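You operate a simulated robot arm through the tools that you are given. There is no shell and no other tool. Be economical: measure what you need, move in short steps, check, and stop when the job is done.

You are at the controls of a simulated two-armed robot. One attempt, no reset.

TASK
Tip out the soaking water and scrub the crust off the bowl pan.
Fine: water into the green bowl; set the pan down and hold its handle while you scrub; sponge back, pan on the small burner, lid on.

It is judged by the outcome, as a careful person would: the job done as asked, and still so three seconds after it is handed in. It fails if anything else is knocked over, pushed out of place, dropped, spilled or broken. A push-on lid holds only when it is set on centred and level and pressed home; a screw cap is set on level and turned clockwise until tight.

THE ROBOT
Two 7-joint arms with two-finger parallel grippers on one trunk, on a base that drives. Base frame: it is fixed to the floor where the robot stands at the start and does not move with it; the origin is under the middle of the robot, x ahead of it, y to its left, z up. Readings come in cm, degrees, newtons and seconds.
The left shoulder is at the start at [7, 16.3, 122], the right one opposite. With the tool pointing down near the work surface each hand reaches from about 38 to 88 cm from the robot's upright axis, wherever it stands, measured 20 degrees to its own side. Places, roughly: top of the small burner [80, 40, 100]; small burner knob [60, 40, 90]. Payload 3.43 kg a hand.
The TCP of each hand is the grasp point between the finger pads, 3.4 cm short of the fingertips. In the tool frame z runs along the fingers and y along their closing line. Largest opening 12.8 cm; finger width 2.4, thickness 1.2; the body of the gripper, 4.8 by 13 cm, starts 9.6 cm behind the TCP.
Orientation is told as [roll, pitch, yaw] about the base's x, y, z axes, in that order, counted from this pose: with the fingers straight down and closing along the base's y, the tool's x points along the base's -x, its y along +y and its z along -z.

THE INTERFACE
- The arms move only by the tool step_arm. It takes "left_commands", "right_commands" or both (then of equal length, played together; a hand with none holds still); each is a list that holds one entry, the list of rows, each a list of 7 numbers: the turn, a rotation vector about the tool's x, y, z in degrees, then the shift along the tool's x, y, z in cm, then the gripper command, from -1 (shut) to 1 (fully open), values between in proportion. In form: [[[ax, ay, az, x, y, z, fingers], ...]]. A call has 1 to 10 rows; each row is the pose to reach, as a shift and turn from the pose commanded when the call began, along the tool's axes at that moment. Rows are played at 5 a second. More than 5 cm and 8.6 degrees between two rows, or a gripper value outside its range, and nothing of the call is played. Where a pose cannot be reached the arm comes as near as it can. A force on the tool above 40 N (or 10 N above the force at the start of the call, whichever is more), or a blocked arm, ends the call early, and 0.2 s more pass. Each finger travels about 15.3 cm/s and halts on what it meets, pressing with about 34 N; the grip force reading is that of the motor and also rises with nothing between the fingers. The clock runs only during rows and for 0.2 s after the last one: add rows that repeat a pose to give the fingers time. It gives the time, the measured TCP pose, the force on the tool (base axes), the opening and the grip force at its end, in the units of the frame above (readings bear some noise).
- Cameras (640 x 400 px; columns grow to the right, rows downward): "scene" is now at [14.52, -1.13, 143.41]; the picture's right is [-0.10, -0.99, 0.00], its down [-0.57, 0.06, -0.82] and it looks along [0.81, -0.08, -0.58] (base axes); focal length 225 px, centre (320, 200). "left" rides on the left gripper at [7.6, 1.1, -16] in its tool frame; the picture's right is [-0.15, 0.99, 0.00], its down [-0.88, -0.13, -0.46] and it looks along [-0.45, -0.07, 0.89] (tool axes); focal length 234 px, centre (320, 200). "right" rides on the right gripper at [7.6, -1.1, -16] in its tool frame; the picture's right is [0.15, 0.99, 0.00], its down [-0.88, 0.13, -0.46] and it looks along [-0.45, 0.07, 0.89] (tool axes); focal length 234 px, centre (320, 200). There is no depth. A picture from a camera that has moved, and an enlarged one, comes with that camera's place and axes in the base frame and with its lens. The place of the scene camera against the robot may be out by one fixed shift of up to 1.8 cm in any direction.
- get_image(camera): a new picture of that camera. The clock stands still meanwhile.
- slide_trunk(by): slides the trunk up (or, below 0, down) by that many cm; the arms and the scene camera ride with it, the base frame stays. It gives what a move gives, with no picture.
- steer(legs): drives the robot by 1 to 6 legs, each [ahead, left, turn to the left] in cm, cm and degrees, along the robot's own axes; the way and the turn of a leg run together, so that a leg with both is an arc; at most 150 cm and 180 degrees a leg. The arms and the cameras ride along, it lands a little off, and it stops where it bumps. It gives what a move gives.
- pan_tilt(pan, tilt): turns the head with the scene camera to pan (to the left, within 86 degrees either way) and tilt (down, from -29 to 69), counted from straight ahead of the robot. It gives what a move gives.
- close_up(camera, box): a new picture of the part [left, top, right, bottom] of that camera's present view, enlarged. The clock stands still meanwhile.
- job_done(): hands the job in; it is judged then, once.

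Work in short steps. Places have to be worked out from the pictures, the camera data and where the tool is seen: move nearer, look again, correct. Check each grasp and each placing, and mend what went wrong. You have 120 turns and 88 pictures in all, those below and enlarged ones among them. Open the grippers and draw the arms clear of the work before you hand the job in, unless the task says otherwise; then end with one line.

The tools are called after "Request:" as name(argument=value, ...) on one line, values as JSON. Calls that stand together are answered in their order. step_arm: Moves the arms, as the interface text tells. Its arguments: {"type":"object","properties":{"left_commands":{"type":"array","items":{"type":"array","items":{"type":"array","items":{"type":"number"}}}},"right_commands":{"type":"array","items":{"type":"array","items":{"type":"array","items":{"type":"number"}}}}},"required":[]} The other tools are called the same way: slide_trunk (by) slides the trunk up or down; steer (legs) drives the base; pan_tilt (pan, tilt) turns the head that bears the scene camera; get_image (camera) takes a picture; close_up (camera, box) takes an enlarged picture of a part of a camera's view; job_done () hands the job in.

At the start:

```text
time_s: 0.0
left_tool_pos: [51.8, 6.36, 122.3]
left_tcp_rot: [0.0, 0.0, 0.0]
left_contact_force: [0.6, -0.6, -0.2]
left_grip_width: 12.8
left_grasp_force: 0.1
right_tool_pos: [37.37, -23.39, 132.04]
right_tcp_rot: [0.2, -0.1, 0.1]
right_contact_force: [-0.1, 0.6, 0.2]
right_grip_width: 12.78
right_grasp_force: 0.1
trunk travel left (down, up): [-70.0, 24.0]
robot x, y, heading: [-0.09, -0.07, -0.0]
head pan, tilt: [-5.9, 35.2]
```

scene: 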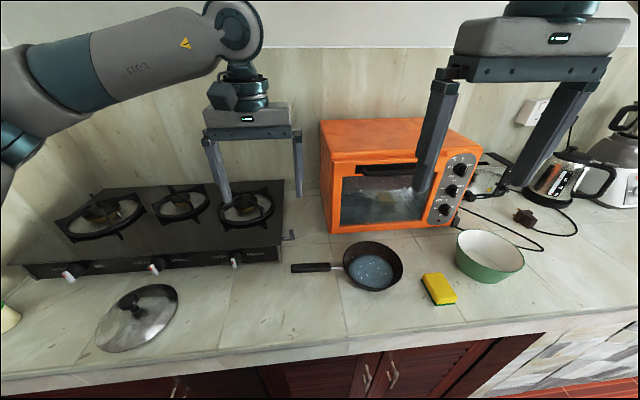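
right: 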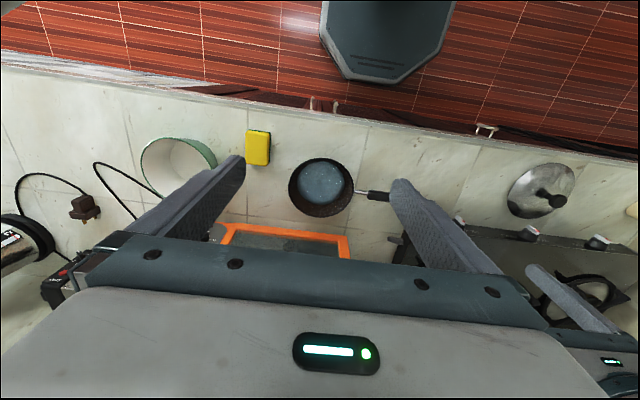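
left: 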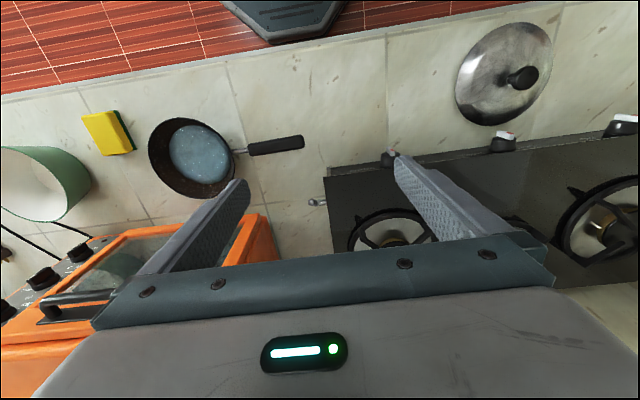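

I judge the pan to be at about (57,-21) with its handle running left to y≈3, the sponge at (46,-36), the bowl at (54,-55), the lid at (48,41) and the small burner at (78,38). I'll drive 25 cm right so that the left hand can hold the handle and still reach the bowl.

Request:
steer(legs=[[0, -25, 0]])

Request:
get_image(camera="scene")

```text
time_s: 1.8
left_tool_pos: [51.81, -18.24, 122.34]
left_tcp_rot: [-0.1, 0.0, 0.1]
left_contact_force: [-0.2, 0.7, -0.5]
left_grip_width: 12.79
left_grasp_force: 0.0
right_tool_pos: [37.32, -47.97, 132.12]
right_tcp_rot: [0.1, 0.0, 0.0]
right_contact_force: [-0.7, 0.0, -0.4]
right_grip_width: 12.77
right_grasp_force: 0.0
trunk travel left (down, up): [-70.0, 24.0]
robot x, y, heading: [0.09, -24.86, 0.0]
head pan, tilt: [-5.9, 35.2]
```

```text
84 pictures are left
camera scene: at [14.52, -25.89, 143.41], right [-0.1, -0.99, 0.0], down [-0.57, 0.06, -0.82], along [0.81, -0.08, -0.58], focal length 225 px, centre (320, 200)
```

scene: 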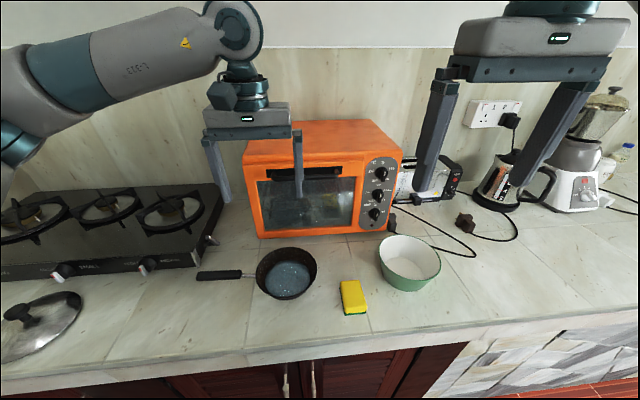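

The drive landed at y=-24.9, and the positions agree with my first estimates. I'll bring the left hand above the handle and yaw it -86°.

Request:
step_arm(left_commands=[[[0, 0, 8.5, -0.4, 1.4, 0.5, 1], [0, 0, 17, -0.8, 2.8, 1, 1], [0, 0, 25.5, -1.1, 4.1, 1.5, 1], [0, 0, 34, -1.5, 5.5, 2, 1], [0, 0, 42.5, -1.9, 6.9, 2.5, 1], [0, 0, 51, -2.2, 8.2, 3, 1], [0, 0, 59.5, -2.6, 9.6, 4, 1], [0, 0, 68, -3, 11, 5, 1], [0, 0, 76.5, -3.4, 12.4, 6, 1], [0, 0, 85, -3.7, 13.7, 7, 1]]])

Request:
get_image(camera="left")

```text
time_s: 4.0
left_tool_pos: [46.5, -9.97, 114.75]
left_tcp_rot: [0.2, 0.0, -84.5]
left_contact_force: [0.0, 0.5, -0.2]
left_grip_width: 12.81
left_grasp_force: 0.0
left hand out of reach, approached as far as the arm can: row 9, 10
right_tool_pos: [37.4, -48.23, 132.0]
right_tcp_rot: [0.1, 0.0, 0.0]
right_contact_force: [-0.1, 0.6, -0.6]
right_grip_width: 12.8
right_grasp_force: 0.1
trunk travel left (down, up): [-70.0, 24.0]
robot x, y, heading: [-0.08, -24.46, -0.0]
head pan, tilt: [-5.9, 35.2]
```

```text
83 pictures are left
camera left: at [46.73, -2.3, 130.72], right [1.0, -0.05, 0.0], down [-0.05, -0.89, 0.46], along [-0.02, -0.45, -0.89], focal length 234 px, centre (320, 200)
```

left: 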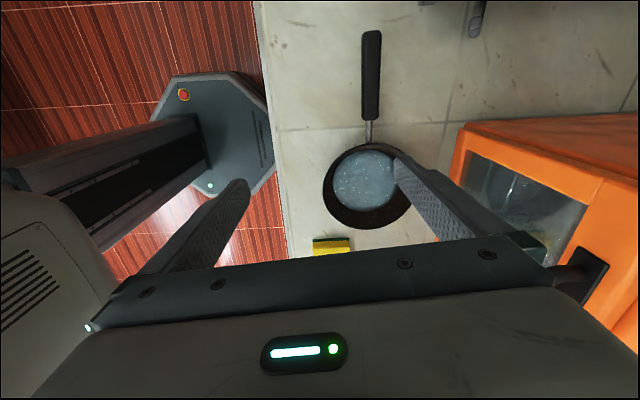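

The arm stopped short of the target at about yaw -85, at (46.5,-10). I'll ease the yaw back a little and go lower to learn what limits it.

Request:
step_arm(left_commands=[[[0, 0, -5, 0, 0, 2, 1], [0, 0, -10, 0, 0, 4, 1], [0, 0, -15, 0, 0, 6, 1], [0, 0, -15, 0, 0, 6, 1]]])

```text
time_s: 5.0
left_tool_pos: [46.54, -9.91, 108.88]
left_tcp_rot: [0.0, 0.0, -69.8]
left_contact_force: [-0.4, 0.5, 0.6]
left_grip_width: 12.81
left_grasp_force: 0.1
right_tool_pos: [37.42, -48.24, 132.0]
right_tcp_rot: [0.1, 0.0, 0.0]
right_contact_force: [-0.2, 0.2, -0.2]
right_grip_width: 12.78
right_grasp_force: 0.1
trunk travel left (down, up): [-70.0, 24.0]
robot x, y, heading: [-0.22, -24.79, 0.2]
head pan, tilt: [-5.9, 35.2]
```

The commanded pose is clamped to where the hand actually is. I'll keep yaw -70 and move to above the handle.

Request:
step_arm(left_commands=[[[0, 0, 0, 0.5, 2.6, 1, 1], [0, 0, 0, 1, 5.2, 2, 1], [0, 0, 0, 1.5, 7.8, 3, 1], [0, 0, 0, 2, 10.3, 4, 1], [0, 0, 0, 2, 10.3, 4, 1]]])

Request:
get_image(camera="left")

```text
time_s: 6.2
left_tool_pos: [52.39, -6.33, 106.22]
left_tcp_rot: [-0.1, 0.0, -69.6]
left_contact_force: [-0.7, -1.1, -0.1]
left_grip_width: 12.8
left_grasp_force: 0.1
left hand out of reach, approached as far as the arm can: row 3, 4, 5
right_tool_pos: [37.51, -48.19, 132.01]
right_tcp_rot: [0.1, -0.1, 0.1]
right_contact_force: [-0.5, -0.1, -0.1]
right_grip_width: 12.82
right_grasp_force: 0.0
trunk travel left (down, up): [-70.0, 24.0]
robot x, y, heading: [-0.36, -24.81, -0.1]
head pan, tilt: [-5.9, 35.2]
```

```text
82 pictures are left
camera left: at [50.62, 1.22, 122.25], right [0.98, 0.21, 0.0], down [0.18, -0.87, 0.46], along [0.09, -0.45, -0.89], focal length 234 px, centre (320, 200)
```

left: 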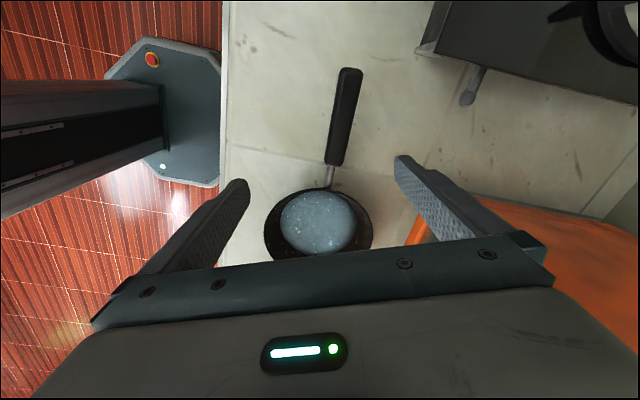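

The far reach with this yaw is limited relative to the robot's facing. I'll raise the hand, turn the robot 45° to the right and shift it left, so the hand only needs about -45° relative to the robot.

Request:
step_arm(left_commands=[[[0, 0, -8, 0, -1, -4, 1], [0, 0, -16, 0, -2, -8, 1], [0, 0, -24, 0, -3, -10, 1], [0, 0, -24, 0, -3, -10, 1]]])

Request:
steer(legs=[[0, 0, -45], [-27.2, 36.1, 0]])

Request:
pan_tilt(pan=0, tilt=38)

Request:
get_image(camera="scene")

```text
time_s: 7.2
left_tool_pos: [49.42, -7.4, 116.14]
left_tcp_rot: [0.0, 0.1, -45.7]
left_contact_force: [0.1, 0.3, 0.3]
left_grip_width: 12.79
left_grasp_force: 0.1
right_tool_pos: [37.39, -48.11, 132.01]
right_tcp_rot: [0.0, 0.0, 0.0]
right_contact_force: [-0.7, 0.6, -0.3]
right_grip_width: 12.81
right_grasp_force: 0.1
trunk travel left (down, up): [-70.0, 24.0]
robot x, y, heading: [0.14, -24.57, 0.1]
head pan, tilt: [-5.9, 35.2]
```

```text
time_s: 12.0
left_tool_pos: [52.86, -2.22, 116.06]
left_tcp_rot: [-0.1, 0.0, -90.4]
left_contact_force: [-0.7, -0.9, 0.6]
left_grip_width: 12.81
left_grasp_force: 0.1
right_tool_pos: [15.75, -22.9, 131.99]
right_tcp_rot: [0.1, 0.0, -44.4]
right_contact_force: [-0.5, 0.0, -0.8]
right_grip_width: 12.8
right_grasp_force: 0.1
trunk travel left (down, up): [-70.0, 24.0]
robot x, y, heading: [5.14, 19.8, -44.4]
head pan, tilt: [-5.9, 35.2]
```

```text
time_s: 12.7
left_tool_pos: [52.87, -2.2, 116.15]
left_tcp_rot: [0.0, -0.1, -90.4]
left_contact_force: [-0.2, 0.6, 0.3]
left_grip_width: 12.76
left_grasp_force: 0.0
right_tool_pos: [15.69, -22.94, 131.91]
right_tcp_rot: [0.0, 0.0, -44.4]
right_contact_force: [-0.4, 0.3, 0.1]
right_grip_width: 12.79
right_grasp_force: 0.2
trunk travel left (down, up): [-70.0, 24.0]
robot x, y, heading: [5.06, 19.73, -44.4]
head pan, tilt: [0.0, 38.0]
```

```text
81 pictures are left
camera scene: at [15.86, 10.14, 142.99], right [-0.7, -0.71, 0.0], down [-0.44, 0.43, -0.79], along [0.56, -0.55, -0.62], focal length 225 px, centre (320, 200)
```

scene: 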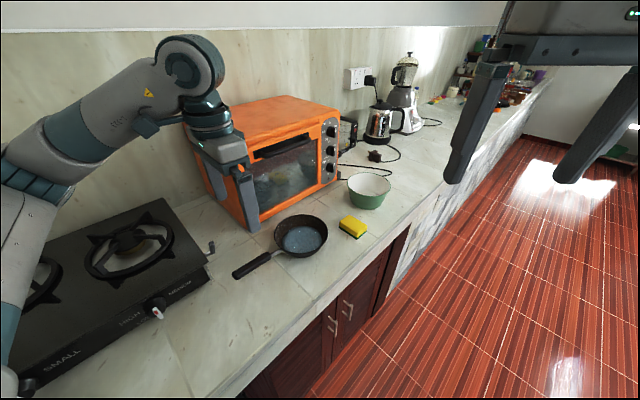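

The left hand is now at (52.9,-2.2,116) with yaw -90, nearly above the handle. I'll look with the left camera.

Request:
get_image(camera="left")

```text
80 pictures are left
camera left: at [53.92, 5.39, 132.13], right [0.99, -0.15, 0.0], down [-0.14, -0.88, 0.46], along [-0.07, -0.45, -0.89], focal length 234 px, centre (320, 200)
```

left: 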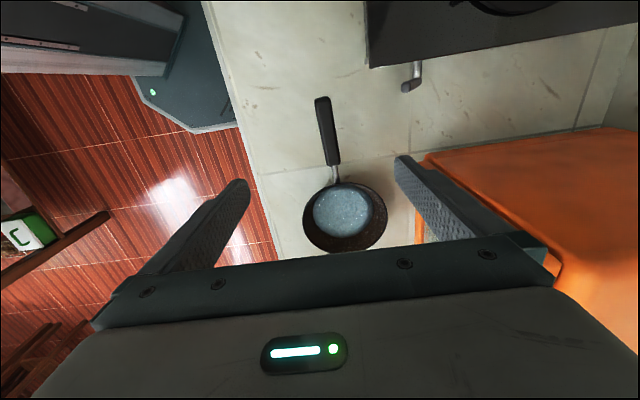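

The handle runs along y at x≈54.3, from y=-8 to 3, tilted about 3°. I'll move over (54.4,-6) and down to z≈101.

Request:
step_arm(left_commands=[[[0, 0, -1, -1.2, 0.5, 4, 1], [0, 0, -2, -2.4, 1, 8, 1], [0, 0, -3, -3.8, 1.5, 12, 1], [0, 0, -3, -3.8, 1.5, 15, 1], [0, 0, -3, -3.8, 1.5, 15, 1]]])

Request:
get_image(camera="left")

Request:
get_image(camera="scene")

```text
time_s: 13.8
left_tool_pos: [54.41, -5.97, 101.29]
left_tcp_rot: [0.0, 0.0, -87.4]
left_contact_force: [-0.2, 0.5, -0.5]
left_grip_width: 12.79
left_grasp_force: 0.1
right_tool_pos: [15.68, -22.99, 131.95]
right_tcp_rot: [0.2, 0.1, -44.4]
right_contact_force: [0.2, 0.3, 1.1]
right_grip_width: 12.8
right_grasp_force: 0.0
trunk travel left (down, up): [-70.0, 24.0]
robot x, y, heading: [5.39, 19.66, -44.5]
head pan, tilt: [0.0, 38.0]
```

```text
79 pictures are left
camera left: at [55.08, 1.67, 117.29], right [0.99, -0.1, 0.0], down [-0.09, -0.89, 0.46], along [-0.05, -0.45, -0.89], focal length 234 px, centre (320, 200)
```

left: 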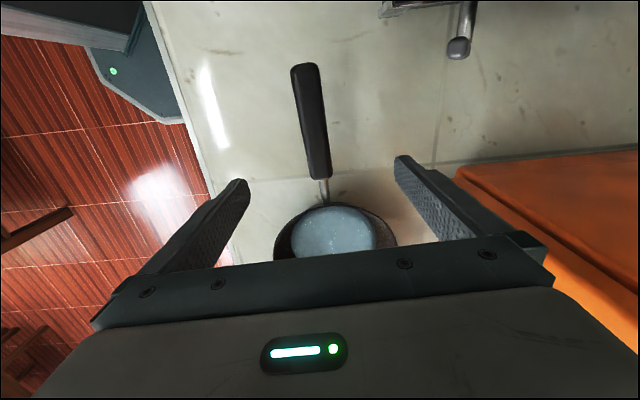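

```text
78 pictures are left
camera scene: at [15.82, 10.1, 142.99], right [-0.7, -0.71, 0.0], down [-0.44, 0.43, -0.79], along [0.56, -0.55, -0.62], focal length 225 px, centre (320, 200)
```

scene: 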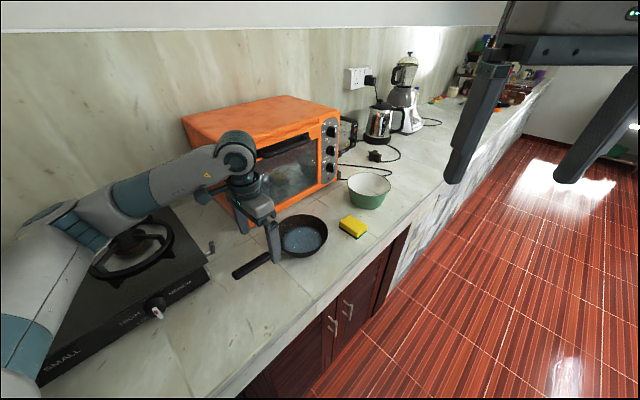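

From the two left views the handle is at z≈93 and x≈53.9 near y=-6. I'll lower to z=93.3 and look from the scene before closing.

Request:
step_arm(left_commands=[[[0, 0, 0, 0, -0.5, 4, 0.3], [0, 0, 0, 0, -0.5, 8, 0], [0, 0, 0, 0, -0.5, 8, 0]]])

Request:
close_up(camera="scene", box=[200, 180, 360, 300])

Request:
get_image(camera="left")

```text
time_s: 14.7
left_tool_pos: [53.77, -5.94, 93.32]
left_tcp_rot: [0.0, 0.0, -87.3]
left_contact_force: [-0.6, 0.1, 1.0]
left_grip_width: 6.42
left_grasp_force: 0.0
right_tool_pos: [15.63, -22.98, 131.9]
right_tcp_rot: [0.1, 0.0, -44.3]
right_contact_force: [-0.6, 0.5, -0.1]
right_grip_width: 12.8
right_grasp_force: 0.1
trunk travel left (down, up): [-70.0, 24.0]
robot x, y, heading: [5.41, 19.7, -44.5]
head pan, tilt: [0.0, 38.0]
```

```text
3.33 times, centred on (280, 240) of scene
camera zoom: at [15.82, 10.08, 142.99], right [-0.7, -0.71, 0.0], down [-0.44, 0.43, -0.79], along [0.56, -0.55, -0.62], focal length 750 px, centre (453, 67)
```

zoom: 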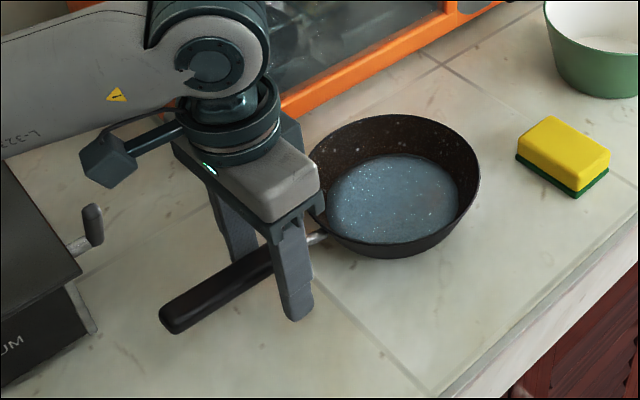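

```text
76 pictures are left
camera left: at [54.54, 1.65, 109.15], right [0.99, -0.1, 0.0], down [-0.09, -0.89, 0.46], along [-0.05, -0.45, -0.89], focal length 234 px, centre (320, 200)
```

left: 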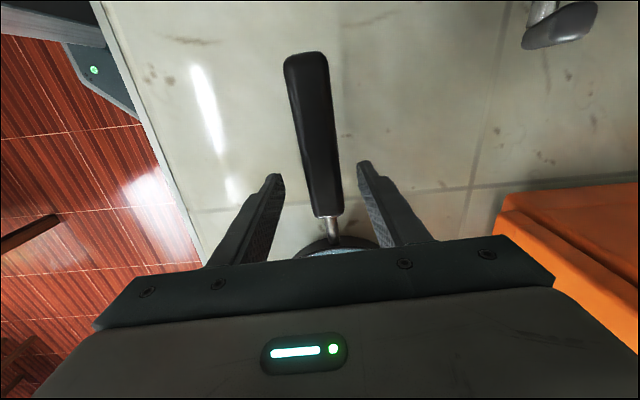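

The handle is squarely between the fingers, at about z 92.5. I'll lower 0.8 cm and close.

Request:
step_arm(left_commands=[[[0, 0, 0, 0, 0.3, 0.8, 0], [0, 0, 0, 0, 0.3, 0.8, -0.5], [0, 0, 0, 0, 0.3, 0.8, -1], [0, 0, 0, 0, 0.3, 0.8, -1], [0, 0, 0, 0, 0.3, 0.8, -1]]])

Request:
close_up(camera="scene", box=[200, 180, 360, 300])

```text
time_s: 15.8
left_tool_pos: [54.34, -6.01, 92.37]
left_tcp_rot: [0.0, 0.0, -87.3]
left_contact_force: [3.6, -0.9, 1.4]
left_grip_width: 2.57
left_grasp_force: 33.9
right_tool_pos: [15.79, -22.97, 132.01]
right_tcp_rot: [0.0, 0.0, -44.4]
right_contact_force: [-0.3, 0.6, 0.3]
right_grip_width: 12.79
right_grasp_force: 0.1
trunk travel left (down, up): [-70.0, 24.0]
robot x, y, heading: [5.41, 19.74, -44.6]
head pan, tilt: [0.0, 38.0]
```

```text
3.33 times, centred on (280, 240) of scene
camera zoom: at [15.91, 10.1, 142.98], right [-0.7, -0.71, 0.0], down [-0.44, 0.43, -0.79], along [0.56, -0.55, -0.62], focal length 750 px, centre (453, 67)
```

zoom: 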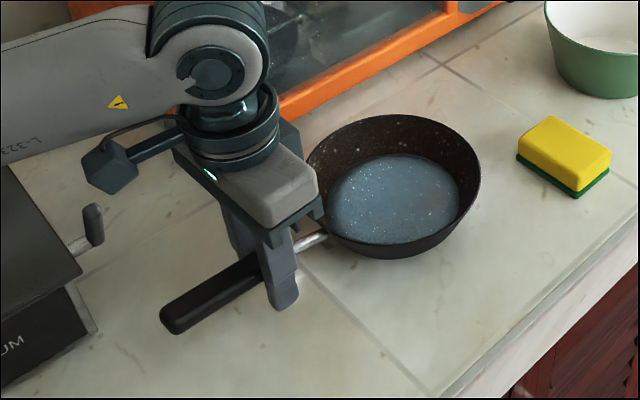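

Gripped at 2.57 cm. I'll lift gently and watch for sag.

Request:
step_arm(left_commands=[[[0, 0, 0, 0, 0, -0.7, -1], [0, 0, 0, 0, 0, -1.5, -1], [0, 0, 0, 0, 0, -2.3, -1], [0, 0, 0, 0, 0, -3, -1], [0, 0, 0, 0, 0, -3, -1]]])

Request:
close_up(camera="scene", box=[200, 180, 360, 300])

```text
time_s: 17.1
left_tool_pos: [54.15, -6.1, 95.11]
left_tcp_rot: [-0.1, -0.1, -87.4]
left_contact_force: [0.0, -0.1, -6.4]
left_grip_width: 2.57
left_grasp_force: 34.1
right_tool_pos: [15.74, -22.88, 132.06]
right_tcp_rot: [0.1, -0.1, -44.4]
right_contact_force: [0.4, -0.9, 0.0]
right_grip_width: 12.8
right_grasp_force: 0.1
trunk travel left (down, up): [-70.0, 24.0]
robot x, y, heading: [5.08, 19.65, -44.4]
head pan, tilt: [0.0, 38.0]
```

```text
3.33 times, centred on (280, 240) of scene
camera zoom: at [15.93, 10.04, 142.97], right [-0.7, -0.71, 0.0], down [-0.44, 0.43, -0.79], along [0.56, -0.55, -0.62], focal length 750 px, centre (453, 67)
```

zoom: 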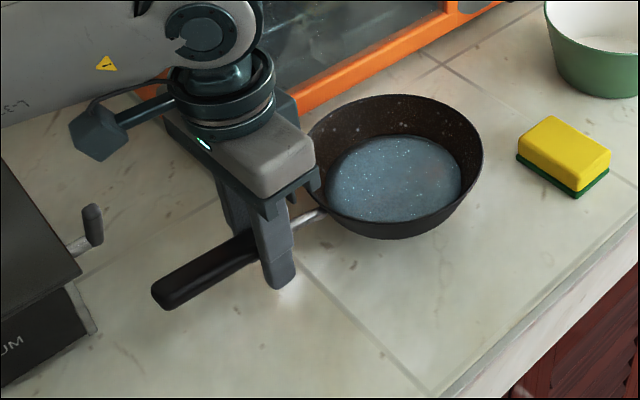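

It holds level and weighs about 6.5 N. I'll lift to z≈107 and then drive 34 cm along -y with the heading kept, so the pan comes over the bowl.

Request:
step_arm(left_commands=[[[0, 0, 0, 0, 0, -1.5, -1], [0, 0, 0, 0, 0, -3, -1], [0, 0, 0, 0, 0, -4.5, -1], [0, 0, 0, 0, 0, -6, -1], [0, 0, 0, 0, 0, -7.5, -1], [0, 0, 0, 0, 0, -9, -1], [0, 0, 0, 0, 0, -10.5, -1], [0, 0, 0, 0, 0, -12, -1], [0, 0, 0, 0, 0, -12, -1]]])

Request:
steer(legs=[[12, -12.2, 0], [11.8, -12.1, 0]])

Request:
get_image(camera="scene")

Request:
get_image(camera="left")

```text
time_s: 19.1
left_tool_pos: [54.13, -6.08, 107.32]
left_tcp_rot: [-0.1, -0.1, -87.2]
left_contact_force: [-0.6, 0.1, -6.5]
left_grip_width: 2.59
left_grasp_force: 34.2
right_tool_pos: [15.83, -23.09, 131.97]
right_tcp_rot: [0.1, -0.1, -44.4]
right_contact_force: [-0.2, -0.4, -0.2]
right_grip_width: 12.77
right_grasp_force: 0.1
trunk travel left (down, up): [-70.0, 24.0]
robot x, y, heading: [5.82, 19.73, -44.6]
head pan, tilt: [0.0, 38.0]
```

```text
time_s: 21.4
left_tool_pos: [54.81, -32.54, 107.92]
left_tcp_rot: [0.7, -0.2, -84.9]
left_contact_force: [-0.6, 0.8, -6.7]
left_grip_width: 2.58
left_grasp_force: 34.3
right_tool_pos: [15.62, -50.87, 132.28]
right_tcp_rot: [0.4, -0.4, -43.2]
right_contact_force: [0.5, -0.2, 0.4]
right_grip_width: 12.81
right_grasp_force: 0.0
trunk travel left (down, up): [-70.0, 24.0]
robot x, y, heading: [5.77, -8.51, -43.2]
head pan, tilt: [0.0, 38.0]
stopped in leg 2: the robot was blocked; the commanded pose is now the measured one
```

```text
73 pictures are left
camera scene: at [14.99, -17.77, 143.09], right [-0.68, -0.73, 0.0], down [-0.44, 0.42, -0.79], along [0.58, -0.54, -0.61], focal length 225 px, centre (320, 200)
```

scene: 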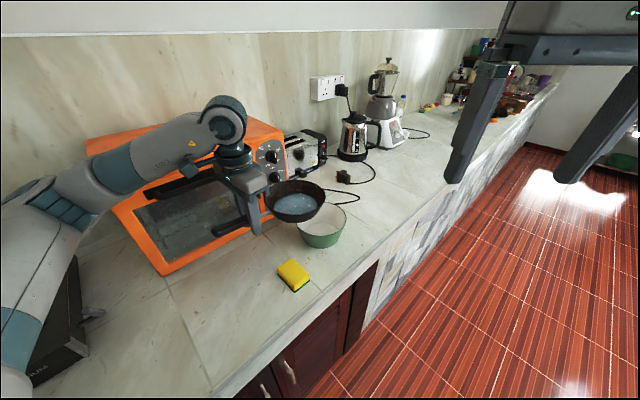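

```text
72 pictures are left
camera left: at [54.92, -24.91, 123.93], right [1.0, -0.06, 0.01], down [-0.06, -0.89, 0.46], along [-0.02, -0.46, -0.89], focal length 234 px, centre (320, 200)
```

left: 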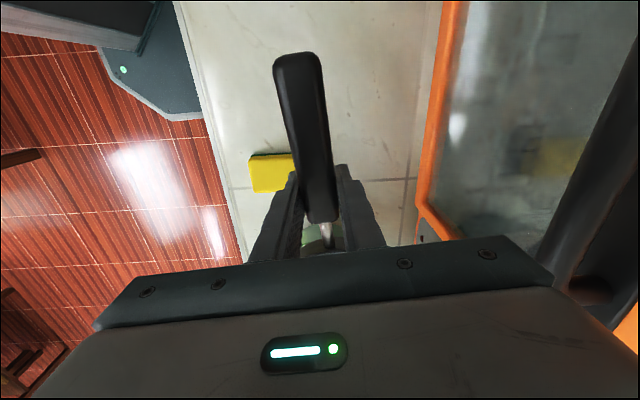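

The base was blocked, most likely because the left elbow touched the oven. I'll back off in +y and -x and turn the robot to face the counter squarely, so the elbow points away from the oven while the pan stays level.

Request:
steer(legs=[[-3.4, 3.6, 0], [-10.2, -9.6, 0], [0, 0, 43]])

Request:
get_image(camera="scene")

```text
time_s: 25.2
left_tool_pos: [44.64, 12.14, 107.46]
left_tcp_rot: [0.1, 0.1, -42.6]
left_contact_force: [0.0, -0.5, -6.8]
left_grip_width: 2.56
left_grasp_force: 33.7
right_tool_pos: [28.39, -27.48, 132.07]
right_tcp_rot: [0.1, 0.0, -0.7]
right_contact_force: [-0.1, -0.1, 0.2]
right_grip_width: 12.8
right_grasp_force: 0.1
trunk travel left (down, up): [-70.0, 24.0]
robot x, y, heading: [-8.71, -3.43, -0.6]
head pan, tilt: [0.0, 38.0]
```

```text
71 pictures are left
camera scene: at [5.69, -4.1, 142.97], right [-0.01, -1.0, 0.0], down [-0.62, 0.01, -0.79], along [0.79, -0.01, -0.62], focal length 225 px, centre (320, 200)
```

scene: 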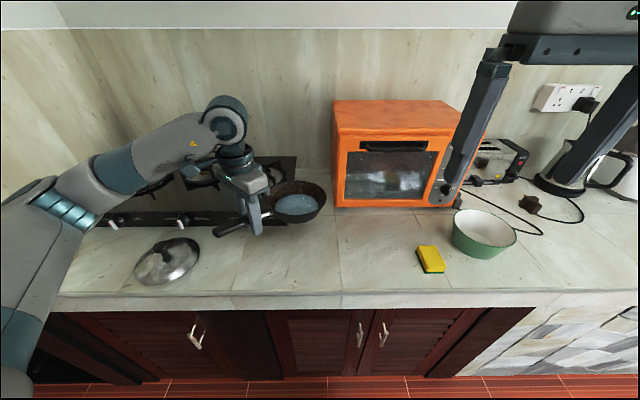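

The oven hasn't moved (still at about 73.8,-11.3) and the pan is level with its water. I'll drive 53 cm right to bring the pan over the bowl.

Request:
steer(legs=[[0, -53, 0]])

Request:
get_image(camera="scene")

Request:
get_image(camera="left")

```text
time_s: 28.3
left_tool_pos: [44.14, -40.87, 107.35]
left_tcp_rot: [0.1, -0.1, -41.9]
left_contact_force: [1.0, 0.6, -6.6]
left_grip_width: 2.56
left_grasp_force: 34.1
right_tool_pos: [28.34, -80.55, 132.01]
right_tcp_rot: [0.2, 0.0, -0.2]
right_contact_force: [-0.6, -0.6, -0.1]
right_grip_width: 12.82
right_grasp_force: 0.0
trunk travel left (down, up): [-70.0, 24.0]
robot x, y, heading: [-9.53, -57.02, -0.1]
head pan, tilt: [0.0, 38.0]
```

```text
70 pictures are left
camera scene: at [5.38, -57.42, 142.97], right [0.0, -1.0, 0.0], down [-0.62, 0.0, -0.79], along [0.79, 0.0, -0.62], focal length 225 px, centre (320, 200)
```

scene: 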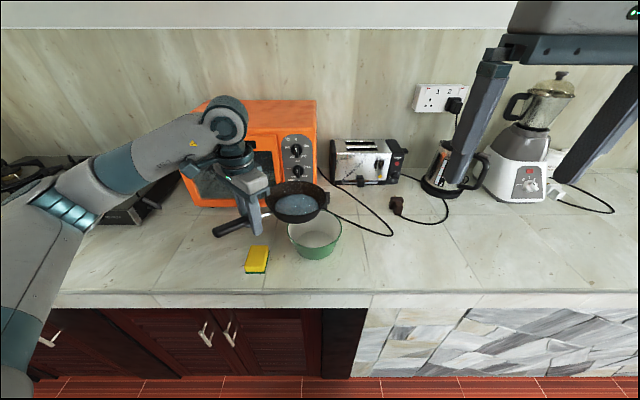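

```text
69 pictures are left
camera left: at [39.18, -34.96, 123.37], right [0.77, 0.64, 0.0], down [0.57, -0.69, 0.45], along [0.29, -0.35, -0.89], focal length 234 px, centre (320, 200)
```

left: 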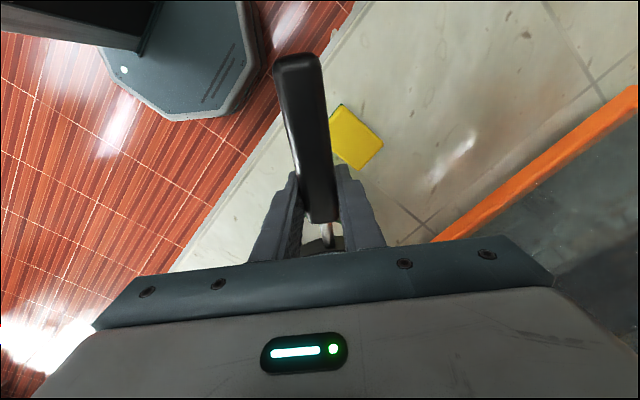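

The pan centre is at about (55.4,-50.5) and the bowl at about (53.8,-55.5). I'll shift 2 cm ahead and start tilting slowly about the handle so the lip comes over the bowl's middle.

Request:
step_arm(left_commands=[[[0, 0, 0, -0.9, 0.5, 0, -1], [-4, 0, 0, -1.8, 1, 0, -1], [-8, 0, 0, -1.8, 1, 0, -1], [-12, 0, 0, -1.8, 1, 0, -1], [-16, 0, 0, -1.8, 1, 0, -1], [-20, 0, 0, -1.8, 1, 0, -1], [-24, 0, 0, -1.8, 1, 0, -1], [-24, 0, 0, -1.8, 1, 0, -1]]])

Request:
close_up(camera="scene", box=[200, 140, 400, 290])

```text
time_s: 30.1
left_tool_pos: [46.18, -41.28, 107.28]
left_tcp_rot: [24.3, 0.1, -42.0]
left_contact_force: [-0.2, -0.6, -7.6]
left_grip_width: 2.59
left_grasp_force: 33.9
right_tool_pos: [28.33, -80.67, 132.07]
right_tcp_rot: [0.1, -0.1, -0.1]
right_contact_force: [0.2, 0.2, -0.2]
right_grip_width: 12.82
right_grasp_force: 0.1
trunk travel left (down, up): [-70.0, 24.0]
robot x, y, heading: [-9.02, -56.97, 0.0]
head pan, tilt: [0.0, 38.0]
```

```text
2.67 times, centred on (300, 215) of scene
camera zoom: at [5.39, -57.44, 142.97], right [0.0, -1.0, 0.0], down [-0.62, 0.0, -0.79], along [0.79, 0.0, -0.62], focal length 600 px, centre (373, 160)
```

zoom: 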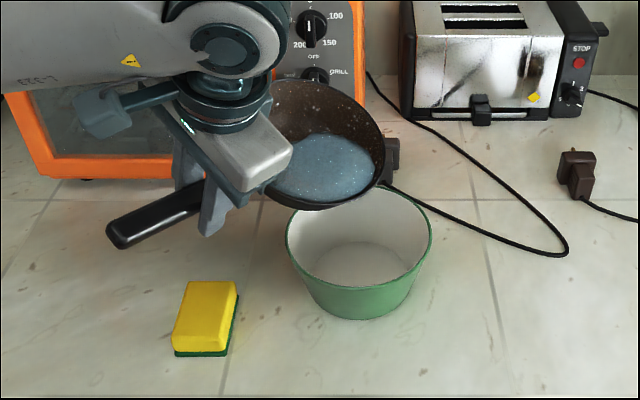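

The water is near the lip, which is over the bowl but slightly toward its front. I'll shift 2 cm ahead and keep tilting to about 56°.

Request:
step_arm(left_commands=[[[0, 0, 0, -1.5, 1.2, 0.55, -1], [-4, 0, 0, -1.5, 1.2, 0.55, -1], [-8, 0, 0, -1.5, 1.2, 0.55, -1], [-12, 0, 0, -1.5, 1.2, 0.55, -1], [-16, 0, 0, -1.5, 1.2, 0.55, -1], [-20, 0, 0, -1.5, 1.2, 0.55, -1], [-24, 0, 0, -1.5, 1.2, 0.55, -1], [-28, 0, 0, -1.5, 1.2, 0.55, -1], [-32, 0, 0, -1.5, 1.2, 0.55, -1]]])

Request:
close_up(camera="scene", box=[200, 140, 400, 290])

```text
time_s: 32.1
left_tool_pos: [48.2, -41.43, 107.4]
left_tcp_rot: [56.2, 0.2, -41.9]
left_contact_force: [-0.3, 0.8, -5.5]
left_grip_width: 2.59
left_grasp_force: 33.9
right_tool_pos: [28.29, -80.76, 132.05]
right_tcp_rot: [0.2, 0.0, -0.1]
right_contact_force: [0.7, 0.8, 0.2]
right_grip_width: 12.8
right_grasp_force: 0.0
trunk travel left (down, up): [-70.0, 24.0]
robot x, y, heading: [-8.79, -57.1, 0.1]
head pan, tilt: [0.0, 38.0]
```

```text
2.67 times, centred on (300, 215) of scene
camera zoom: at [5.35, -57.56, 142.97], right [0.0, -1.0, 0.0], down [-0.62, 0.0, -0.79], along [0.79, 0.0, -0.62], focal length 600 px, centre (373, 160)
```

zoom: 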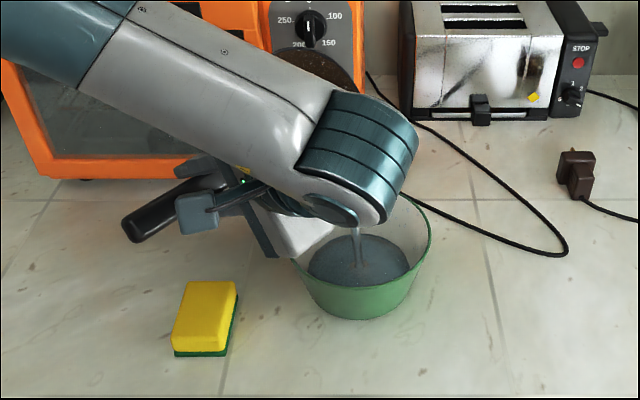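

Water is pouring into the bowl, and the force has dropped to 5.5 N. I'll continue to about 92°, pulling back so the lip stays over the bowl.

Request:
step_arm(left_commands=[[[0, 0, 0, 0, 0, 0, -1], [-5, 0, 0, 0, -0.3, -0.4, -1], [-10, 0, 0, 0, -0.6, -0.9, -1], [-15, 0, 0, 0, -0.9, -1.3, -1], [-20, 0, 0, 0, -1.2, -1.8, -1], [-25, 0, 0, 0, -1.5, -2.2, -1], [-30, 0, 0, 0, -1.8, -2.7, -1], [-36, 0, 0, 0, -2.1, -3.1, -1], [-36, 0, 0, 0, -2.1, -3.1, -1], [-36, 0, 0, 0, -2.1, -3.1, -1]]])

Request:
close_up(camera="scene", box=[200, 140, 400, 290])

Request:
get_image(camera="right")

```text
time_s: 34.3
left_tool_pos: [45.63, -44.06, 107.27]
left_tcp_rot: [92.3, 0.1, -42.0]
left_contact_force: [0.0, -0.6, -6.1]
left_grip_width: 2.61
left_grasp_force: 33.7
right_tool_pos: [28.32, -80.69, 132.03]
right_tcp_rot: [0.2, -0.1, 0.0]
right_contact_force: [0.3, 0.1, 0.2]
right_grip_width: 12.79
right_grasp_force: 0.1
trunk travel left (down, up): [-70.0, 24.0]
robot x, y, heading: [-9.1, -57.54, -0.2]
head pan, tilt: [0.0, 38.0]
```

```text
2.67 times, centred on (300, 215) of scene
camera zoom: at [5.35, -57.49, 142.97], right [0.0, -1.0, 0.0], down [-0.62, 0.0, -0.79], along [0.79, 0.0, -0.62], focal length 600 px, centre (373, 160)
```

zoom: 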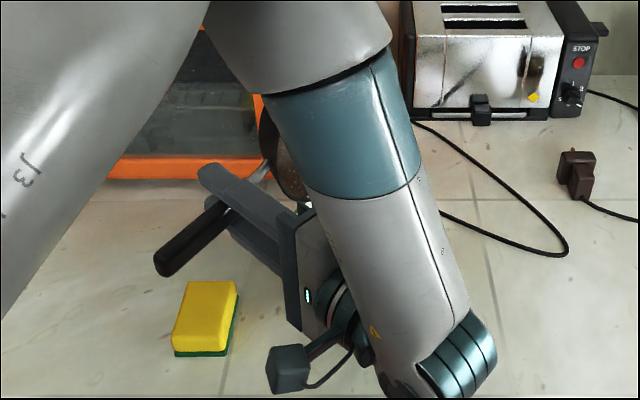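

```text
65 pictures are left
camera right: at [20.76, -81.87, 147.97], right [-0.14, 0.99, 0.0], down [0.88, 0.13, 0.46], along [0.45, 0.07, -0.89], focal length 234 px, centre (320, 200)
```

right: 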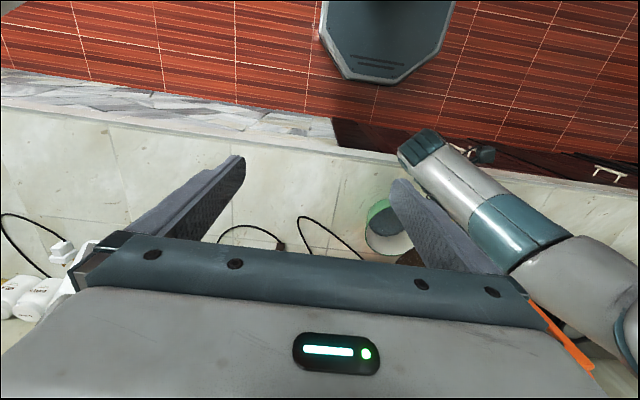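

The pan is tilted past vertical. I'll hold briefly for drips, then tilt back while following the lip.

Request:
step_arm(left_commands=[[[-4, 0, 0, 0, 0, 0, -1], [-4, 0, 0, 0, 0, 0, -1], [-4, 0, 0, 0, 0, 0, -1], [-4, 0, 0, 0, 0, 0, -1], [4, 0, 0, 0, 0, 1, -1], [12, 0, 0, 0, 0, 2, -1], [20, 0, 0, 0, 0, 3, -1], [28, 0, 0, 0, 0, 3.5, -1], [36, 0, 0, 0, 0, 4, -1]]])

Request:
close_up(camera="scene", box=[200, 140, 400, 290])

```text
time_s: 36.3
left_tool_pos: [48.41, -40.89, 107.46]
left_tcp_rot: [56.0, 0.0, -42.1]
left_contact_force: [0.0, -0.1, -5.0]
left_grip_width: 2.57
left_grasp_force: 34.0
left hand out of reach, approached as far as the arm can: row 1, 2, 3, 4
right_tool_pos: [28.3, -80.59, 132.1]
right_tcp_rot: [0.1, 0.0, -0.1]
right_contact_force: [0.6, 0.1, 0.8]
right_grip_width: 12.8
right_grasp_force: 0.1
trunk travel left (down, up): [-70.0, 24.0]
robot x, y, heading: [-9.12, -57.13, -0.2]
head pan, tilt: [0.0, 38.0]
```

```text
2.67 times, centred on (300, 215) of scene
camera zoom: at [5.34, -57.29, 142.97], right [0.0, -1.0, 0.0], down [-0.62, 0.0, -0.79], along [0.79, 0.0, -0.62], focal length 600 px, centre (373, 160)
```

zoom: 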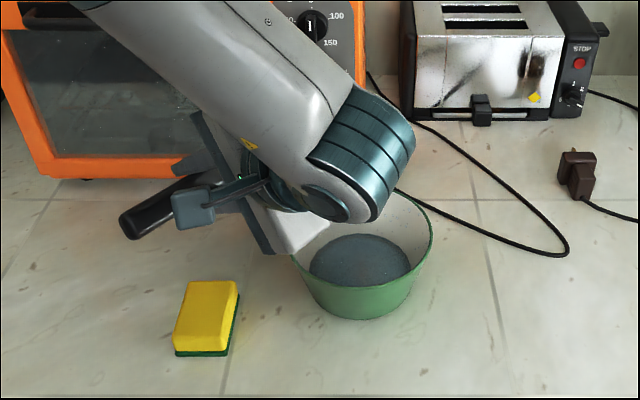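

No water is outside the bowl and the stream has stopped. I'll level the pan the rest of the way.

Request:
step_arm(left_commands=[[[8, 0, 0, 0, 0, 0, -1], [16, 0, 0, 0, 0, 0, -1], [24, 0, 0, 0, 0, 0, -1], [32, 0, 0, 0, 0, 0, -1], [40, 0, 0, 0, 0, 0, -1], [48, 0, 0, 0, 0, 0, -1], [56, 0, 0, 0, 0, 0, -1], [56, 0, 0, 0, 0, 0, -1]]])

Request:
close_up(camera="scene", box=[200, 140, 400, 290])

```text
time_s: 38.1
left_tool_pos: [48.22, -41.24, 107.47]
left_tcp_rot: [0.2, 0.1, -42.0]
left_contact_force: [0.1, 0.0, -4.8]
left_grip_width: 2.57
left_grasp_force: 33.9
right_tool_pos: [28.24, -80.73, 132.1]
right_tcp_rot: [0.1, 0.0, -0.1]
right_contact_force: [-0.2, 0.7, 0.0]
right_grip_width: 12.79
right_grasp_force: 0.1
trunk travel left (down, up): [-70.0, 24.0]
robot x, y, heading: [-9.18, -57.44, -0.1]
head pan, tilt: [0.0, 38.0]
```

```text
2.67 times, centred on (300, 215) of scene
camera zoom: at [5.32, -57.55, 142.98], right [0.0, -1.0, 0.0], down [-0.62, 0.0, -0.79], along [0.79, 0.0, -0.62], focal length 600 px, centre (373, 160)
```

zoom: 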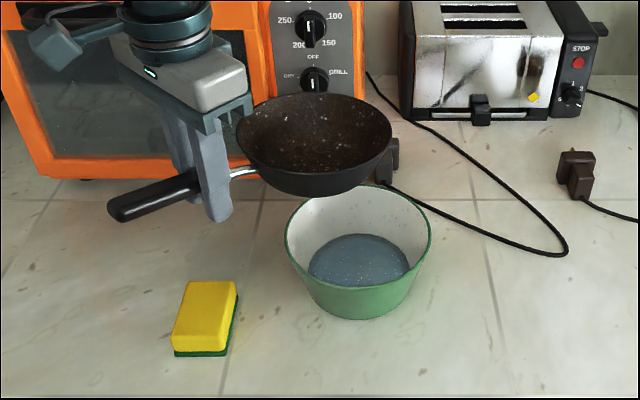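

The water is in the bowl and the pan is empty, with crust visible inside. I'll back off 4 cm and drive left to set the pan down on the clear counter left of the sponge.

Request:
steer(legs=[[-4, 0, 0], [0, 36.4, 0]])

Request:
get_image(camera="scene")

```text
time_s: 40.9
left_tool_pos: [44.31, -5.58, 107.47]
left_tcp_rot: [0.2, 0.1, -42.1]
left_contact_force: [0.2, 0.6, -5.3]
left_grip_width: 2.54
left_grasp_force: 33.8
right_tool_pos: [24.24, -45.01, 131.98]
right_tcp_rot: [0.2, -0.1, -0.3]
right_contact_force: [0.1, -0.3, 0.0]
right_grip_width: 12.8
right_grasp_force: 0.1
trunk travel left (down, up): [-70.0, 24.0]
robot x, y, heading: [-12.99, -21.37, -0.0]
head pan, tilt: [0.0, 38.0]
```

```text
62 pictures are left
camera scene: at [1.35, -21.71, 142.98], right [0.0, -1.0, 0.0], down [-0.62, 0.0, -0.79], along [0.79, 0.0, -0.62], focal length 225 px, centre (320, 200)
```

scene: 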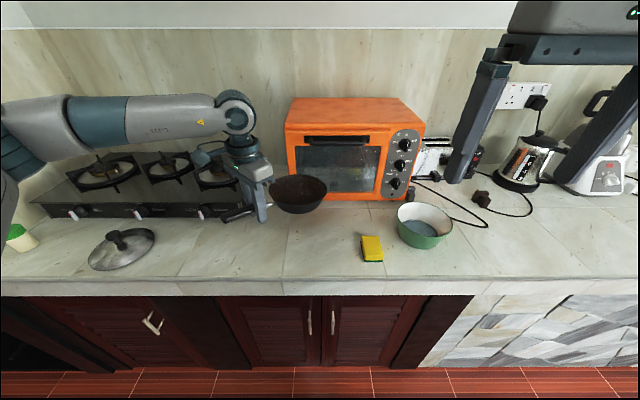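

The hand is at (44.3,-5.6), with the pan centre at about (55.4,-15) and clear below. I'll lower it to the counter.

Request:
step_arm(left_commands=[[[0, 0, 0, 0, 0, 3, -1], [0, 0, 0, 0, 0, 6, -1], [0, 0, 0, 0, 0, 9, -1], [0, 0, 0, 0, 0, 11.5, -1], [0, 0, 0, 0, 0, 13, -1], [0, 0, 0, 0, 0, 13.8, -1], [0, 0, 0, 0, 0, 14.4, -1], [0, 0, 0, 0, 0, 14.7, -1], [0, 0, 0, 0, 0, 14.7, -1]]])

Request:
close_up(camera="scene", box=[200, 150, 400, 275])

```text
time_s: 42.9
left_tool_pos: [44.24, -5.47, 92.85]
left_tcp_rot: [0.2, 0.0, -42.1]
left_contact_force: [-0.8, 2.2, 5.4]
left_grip_width: 2.59
left_grasp_force: 33.9
right_tool_pos: [24.07, -44.79, 132.0]
right_tcp_rot: [0.1, -0.1, -0.3]
right_contact_force: [0.5, 0.4, 0.4]
right_grip_width: 12.78
right_grasp_force: 0.1
trunk travel left (down, up): [-70.0, 24.0]
robot x, y, heading: [-13.57, -21.18, -0.1]
head pan, tilt: [0.0, 38.0]
```

```text
3.20 times, centred on (300, 212) of scene
camera zoom: at [1.21, -21.62, 142.99], right [0.0, -1.0, 0.0], down [-0.62, 0.0, -0.79], along [0.79, 0.0, -0.62], focal length 720 px, centre (384, 160)
```

zoom: 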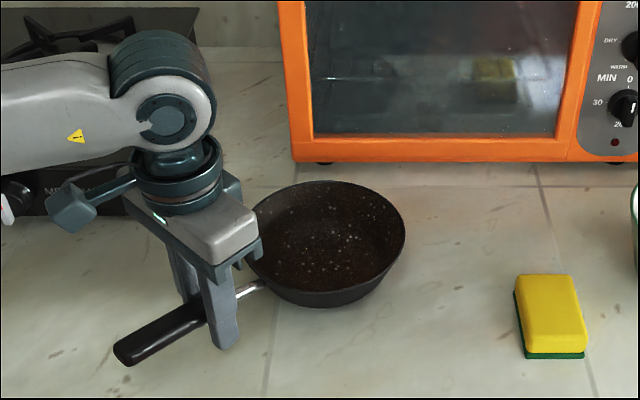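

The pan rests on the counter under a 5 N press. The sponge (about 9×6×3 cm) is at (46.9,-37.7), aligned with x. I'll bring the right hand above it.

Request:
step_arm(right_commands=[[[0, 0, 0, -3, 1, 2.5, 1], [0, 0, 0, -6, 2, 5, 1], [0, 0, 0, -9, 3, 8, 1], [0, 0, 0, -12, 4, 11, 1], [0, 0, 0, -15, 5, 14, 1], [0, 0, 0, -18, 6, 17, 0.6], [0, 0, 0, -21, 7, 20, 0.6], [0, 0, 0, -22.8, 7.3, 22.5, 0.5], [0, 0, 0, -22.8, 7.3, 22.5, 0.5]]])

Request:
get_image(camera="right")

Request:
get_image(camera="scene")

```text
time_s: 44.9
left_tool_pos: [44.21, -5.47, 92.93]
left_tcp_rot: [0.2, 0.1, -42.1]
left_contact_force: [-0.8, 0.2, 3.0]
left_grip_width: 2.59
left_grasp_force: 34.5
right_tool_pos: [46.92, -37.52, 109.6]
right_tcp_rot: [0.1, -0.1, -0.2]
right_contact_force: [-0.1, 0.9, 0.2]
right_grip_width: 9.6
right_grasp_force: 0.1
trunk travel left (down, up): [-70.0, 24.0]
robot x, y, heading: [-13.16, -21.19, -0.0]
head pan, tilt: [0.0, 38.0]
```

```text
60 pictures are left
camera right: at [39.32, -38.78, 125.54], right [-0.14, 0.99, 0.0], down [0.88, 0.13, 0.46], along [0.45, 0.07, -0.89], focal length 234 px, centre (320, 200)
```

right: 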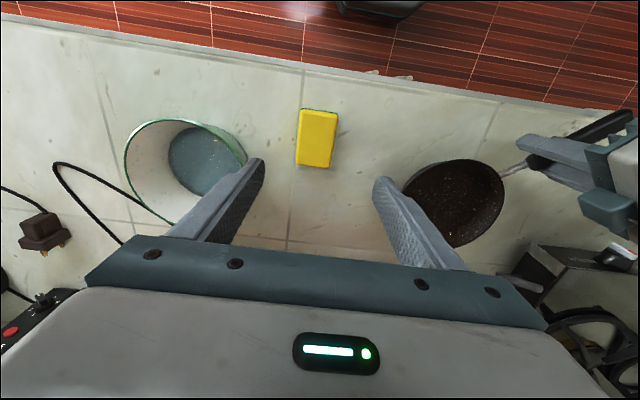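

```text
59 pictures are left
camera scene: at [1.25, -21.63, 142.98], right [0.0, -1.0, 0.0], down [-0.62, 0.0, -0.79], along [0.79, 0.0, -0.62], focal length 225 px, centre (320, 200)
```

scene: 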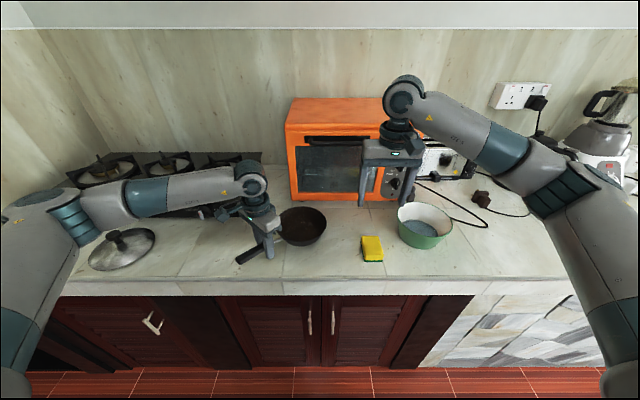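

The right camera agrees: sponge centre (47.2,-37.9). I'll descend around it so the fingertips stay about 1 cm above the counter.

Request:
step_arm(right_commands=[[[0, 0, 0, -0.3, -0.4, 4.5, 0.5], [0, 0, 0, -0.3, -0.4, 9, 0.4], [0, 0, 0, -0.3, -0.4, 13.5, 0.3], [0, 0, 0, -0.3, -0.4, 17, 0.3], [0, 0, 0, -0.3, -0.4, 19, 0.3], [0, 0, 0, -0.3, -0.4, 19, 0.3]]])

Request:
close_up(camera="scene", box=[280, 160, 480, 285])

```text
time_s: 46.3
left_tool_pos: [44.19, -5.56, 92.8]
left_tcp_rot: [0.3, 0.0, -42.2]
left_contact_force: [-1.5, -0.3, 2.9]
left_grip_width: 2.57
left_grasp_force: 34.2
right_tool_pos: [47.34, -38.02, 90.46]
right_tcp_rot: [0.1, -0.1, -0.2]
right_contact_force: [0.6, -0.1, -0.3]
right_grip_width: 8.29
right_grasp_force: 0.1
trunk travel left (down, up): [-70.0, 24.0]
robot x, y, heading: [-13.14, -21.1, -0.1]
head pan, tilt: [0.0, 38.0]
```

```text
3.20 times, centred on (380, 222) of scene
camera zoom: at [1.26, -21.63, 142.99], right [0.0, -1.0, 0.0], down [-0.62, 0.0, -0.79], along [0.79, 0.0, -0.62], focal length 720 px, centre (128, 128)
```

zoom: 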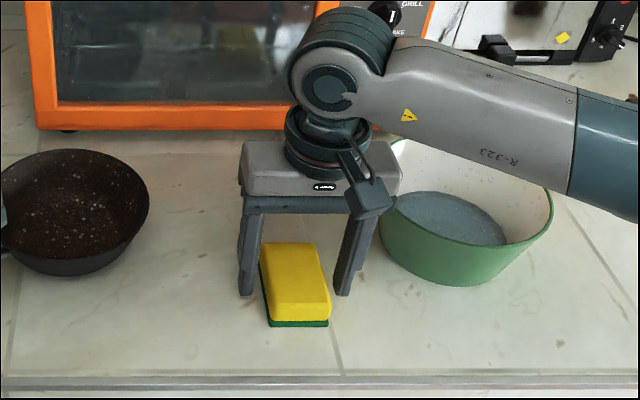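

The fingers straddle the sponge, so I'll close.

Request:
step_arm(right_commands=[[[0, 0, 0, 0, 0, 0, 0], [0, 0, 0, 0, 0, 0, -0.5], [0, 0, 0, 0, 0, 0, -1], [0, 0, 0, 0, 0, 0, -1], [0, 0, 0, 0, 0, 0, -1]]])

Request:
close_up(camera="scene", box=[280, 160, 480, 285])

```text
time_s: 47.5
left_tool_pos: [44.22, -5.49, 92.88]
left_tcp_rot: [0.2, 0.1, -42.2]
left_contact_force: [-1.0, 0.3, 2.3]
left_grip_width: 2.59
left_grasp_force: 34.4
right_tool_pos: [47.32, -37.99, 90.5]
right_tcp_rot: [0.1, -0.1, -0.1]
right_contact_force: [0.7, 0.0, -0.1]
right_grip_width: 5.68
right_grasp_force: 34.5
trunk travel left (down, up): [-70.0, 24.0]
robot x, y, heading: [-12.81, -21.14, -0.0]
head pan, tilt: [0.0, 38.0]
```

```text
3.20 times, centred on (380, 222) of scene
camera zoom: at [1.27, -21.64, 142.99], right [0.0, -1.0, 0.0], down [-0.62, 0.0, -0.79], along [0.79, 0.0, -0.62], focal length 720 px, centre (128, 128)
```

zoom: 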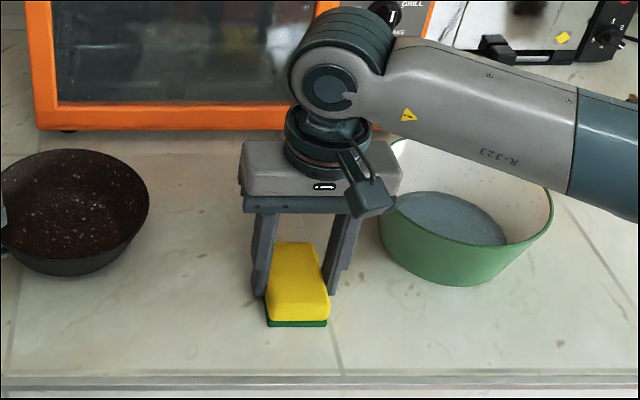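

The sponge is held at 5.68 cm. I'll lift it and carry it over the pan at about (54.3,-15).

Request:
step_arm(right_commands=[[[0, 0, 0, 0, 0, -4, -1], [0, 0, 0, 0, 0, -8, -1], [0, 0, 0, 0, 0, -12, -1], [0, 0, 0, -1, 4.5, -13, -1], [0, 0, 0, -2.5, 9, -13, -1], [0, 0, 0, -4, 13, -13, -1], [0, 0, 0, -5.5, 17, -13, -1], [0, 0, 0, -6.5, 21, -13, -1], [0, 0, 0, -7, 23, -13, -1], [0, 0, 0, -7, 23, -13, -1]]])

Request:
get_image(camera="right")

Request:
close_up(camera="scene", box=[220, 130, 420, 255])

```text
time_s: 49.7
left_tool_pos: [44.23, -5.46, 92.91]
left_tcp_rot: [0.2, 0.0, -42.2]
left_contact_force: [-2.2, 0.1, 1.2]
left_grip_width: 2.59
left_grasp_force: 33.6
right_tool_pos: [54.26, -14.93, 103.53]
right_tcp_rot: [0.1, -0.2, -0.3]
right_contact_force: [-0.6, 0.3, -0.4]
right_grip_width: 5.66
right_grasp_force: 33.8
trunk travel left (down, up): [-70.0, 24.0]
robot x, y, heading: [-13.16, -21.59, -0.3]
head pan, tilt: [0.0, 38.0]
```

```text
56 pictures are left
camera right: at [46.77, -16.13, 119.53], right [-0.14, 0.99, 0.0], down [0.88, 0.13, 0.46], along [0.45, 0.07, -0.89], focal length 234 px, centre (320, 200)
```

right: 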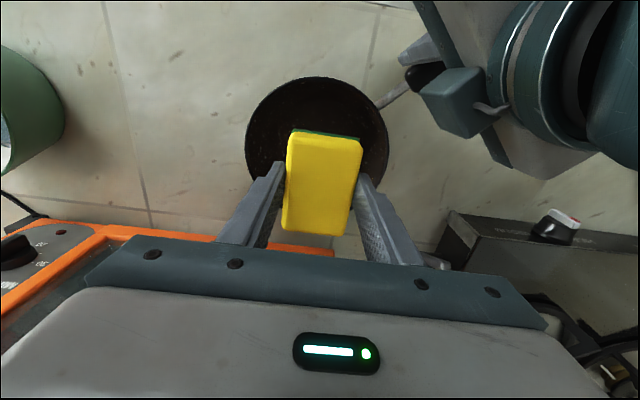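

```text
3.20 times, centred on (320, 192) of scene
camera zoom: at [1.26, -21.67, 142.99], right [0.0, -1.0, 0.0], down [-0.62, 0.0, -0.79], along [0.79, 0.0, -0.62], focal length 720 px, centre (320, 224)
```

zoom: 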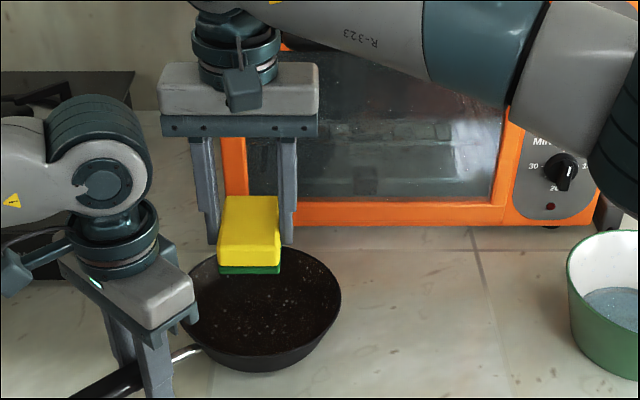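

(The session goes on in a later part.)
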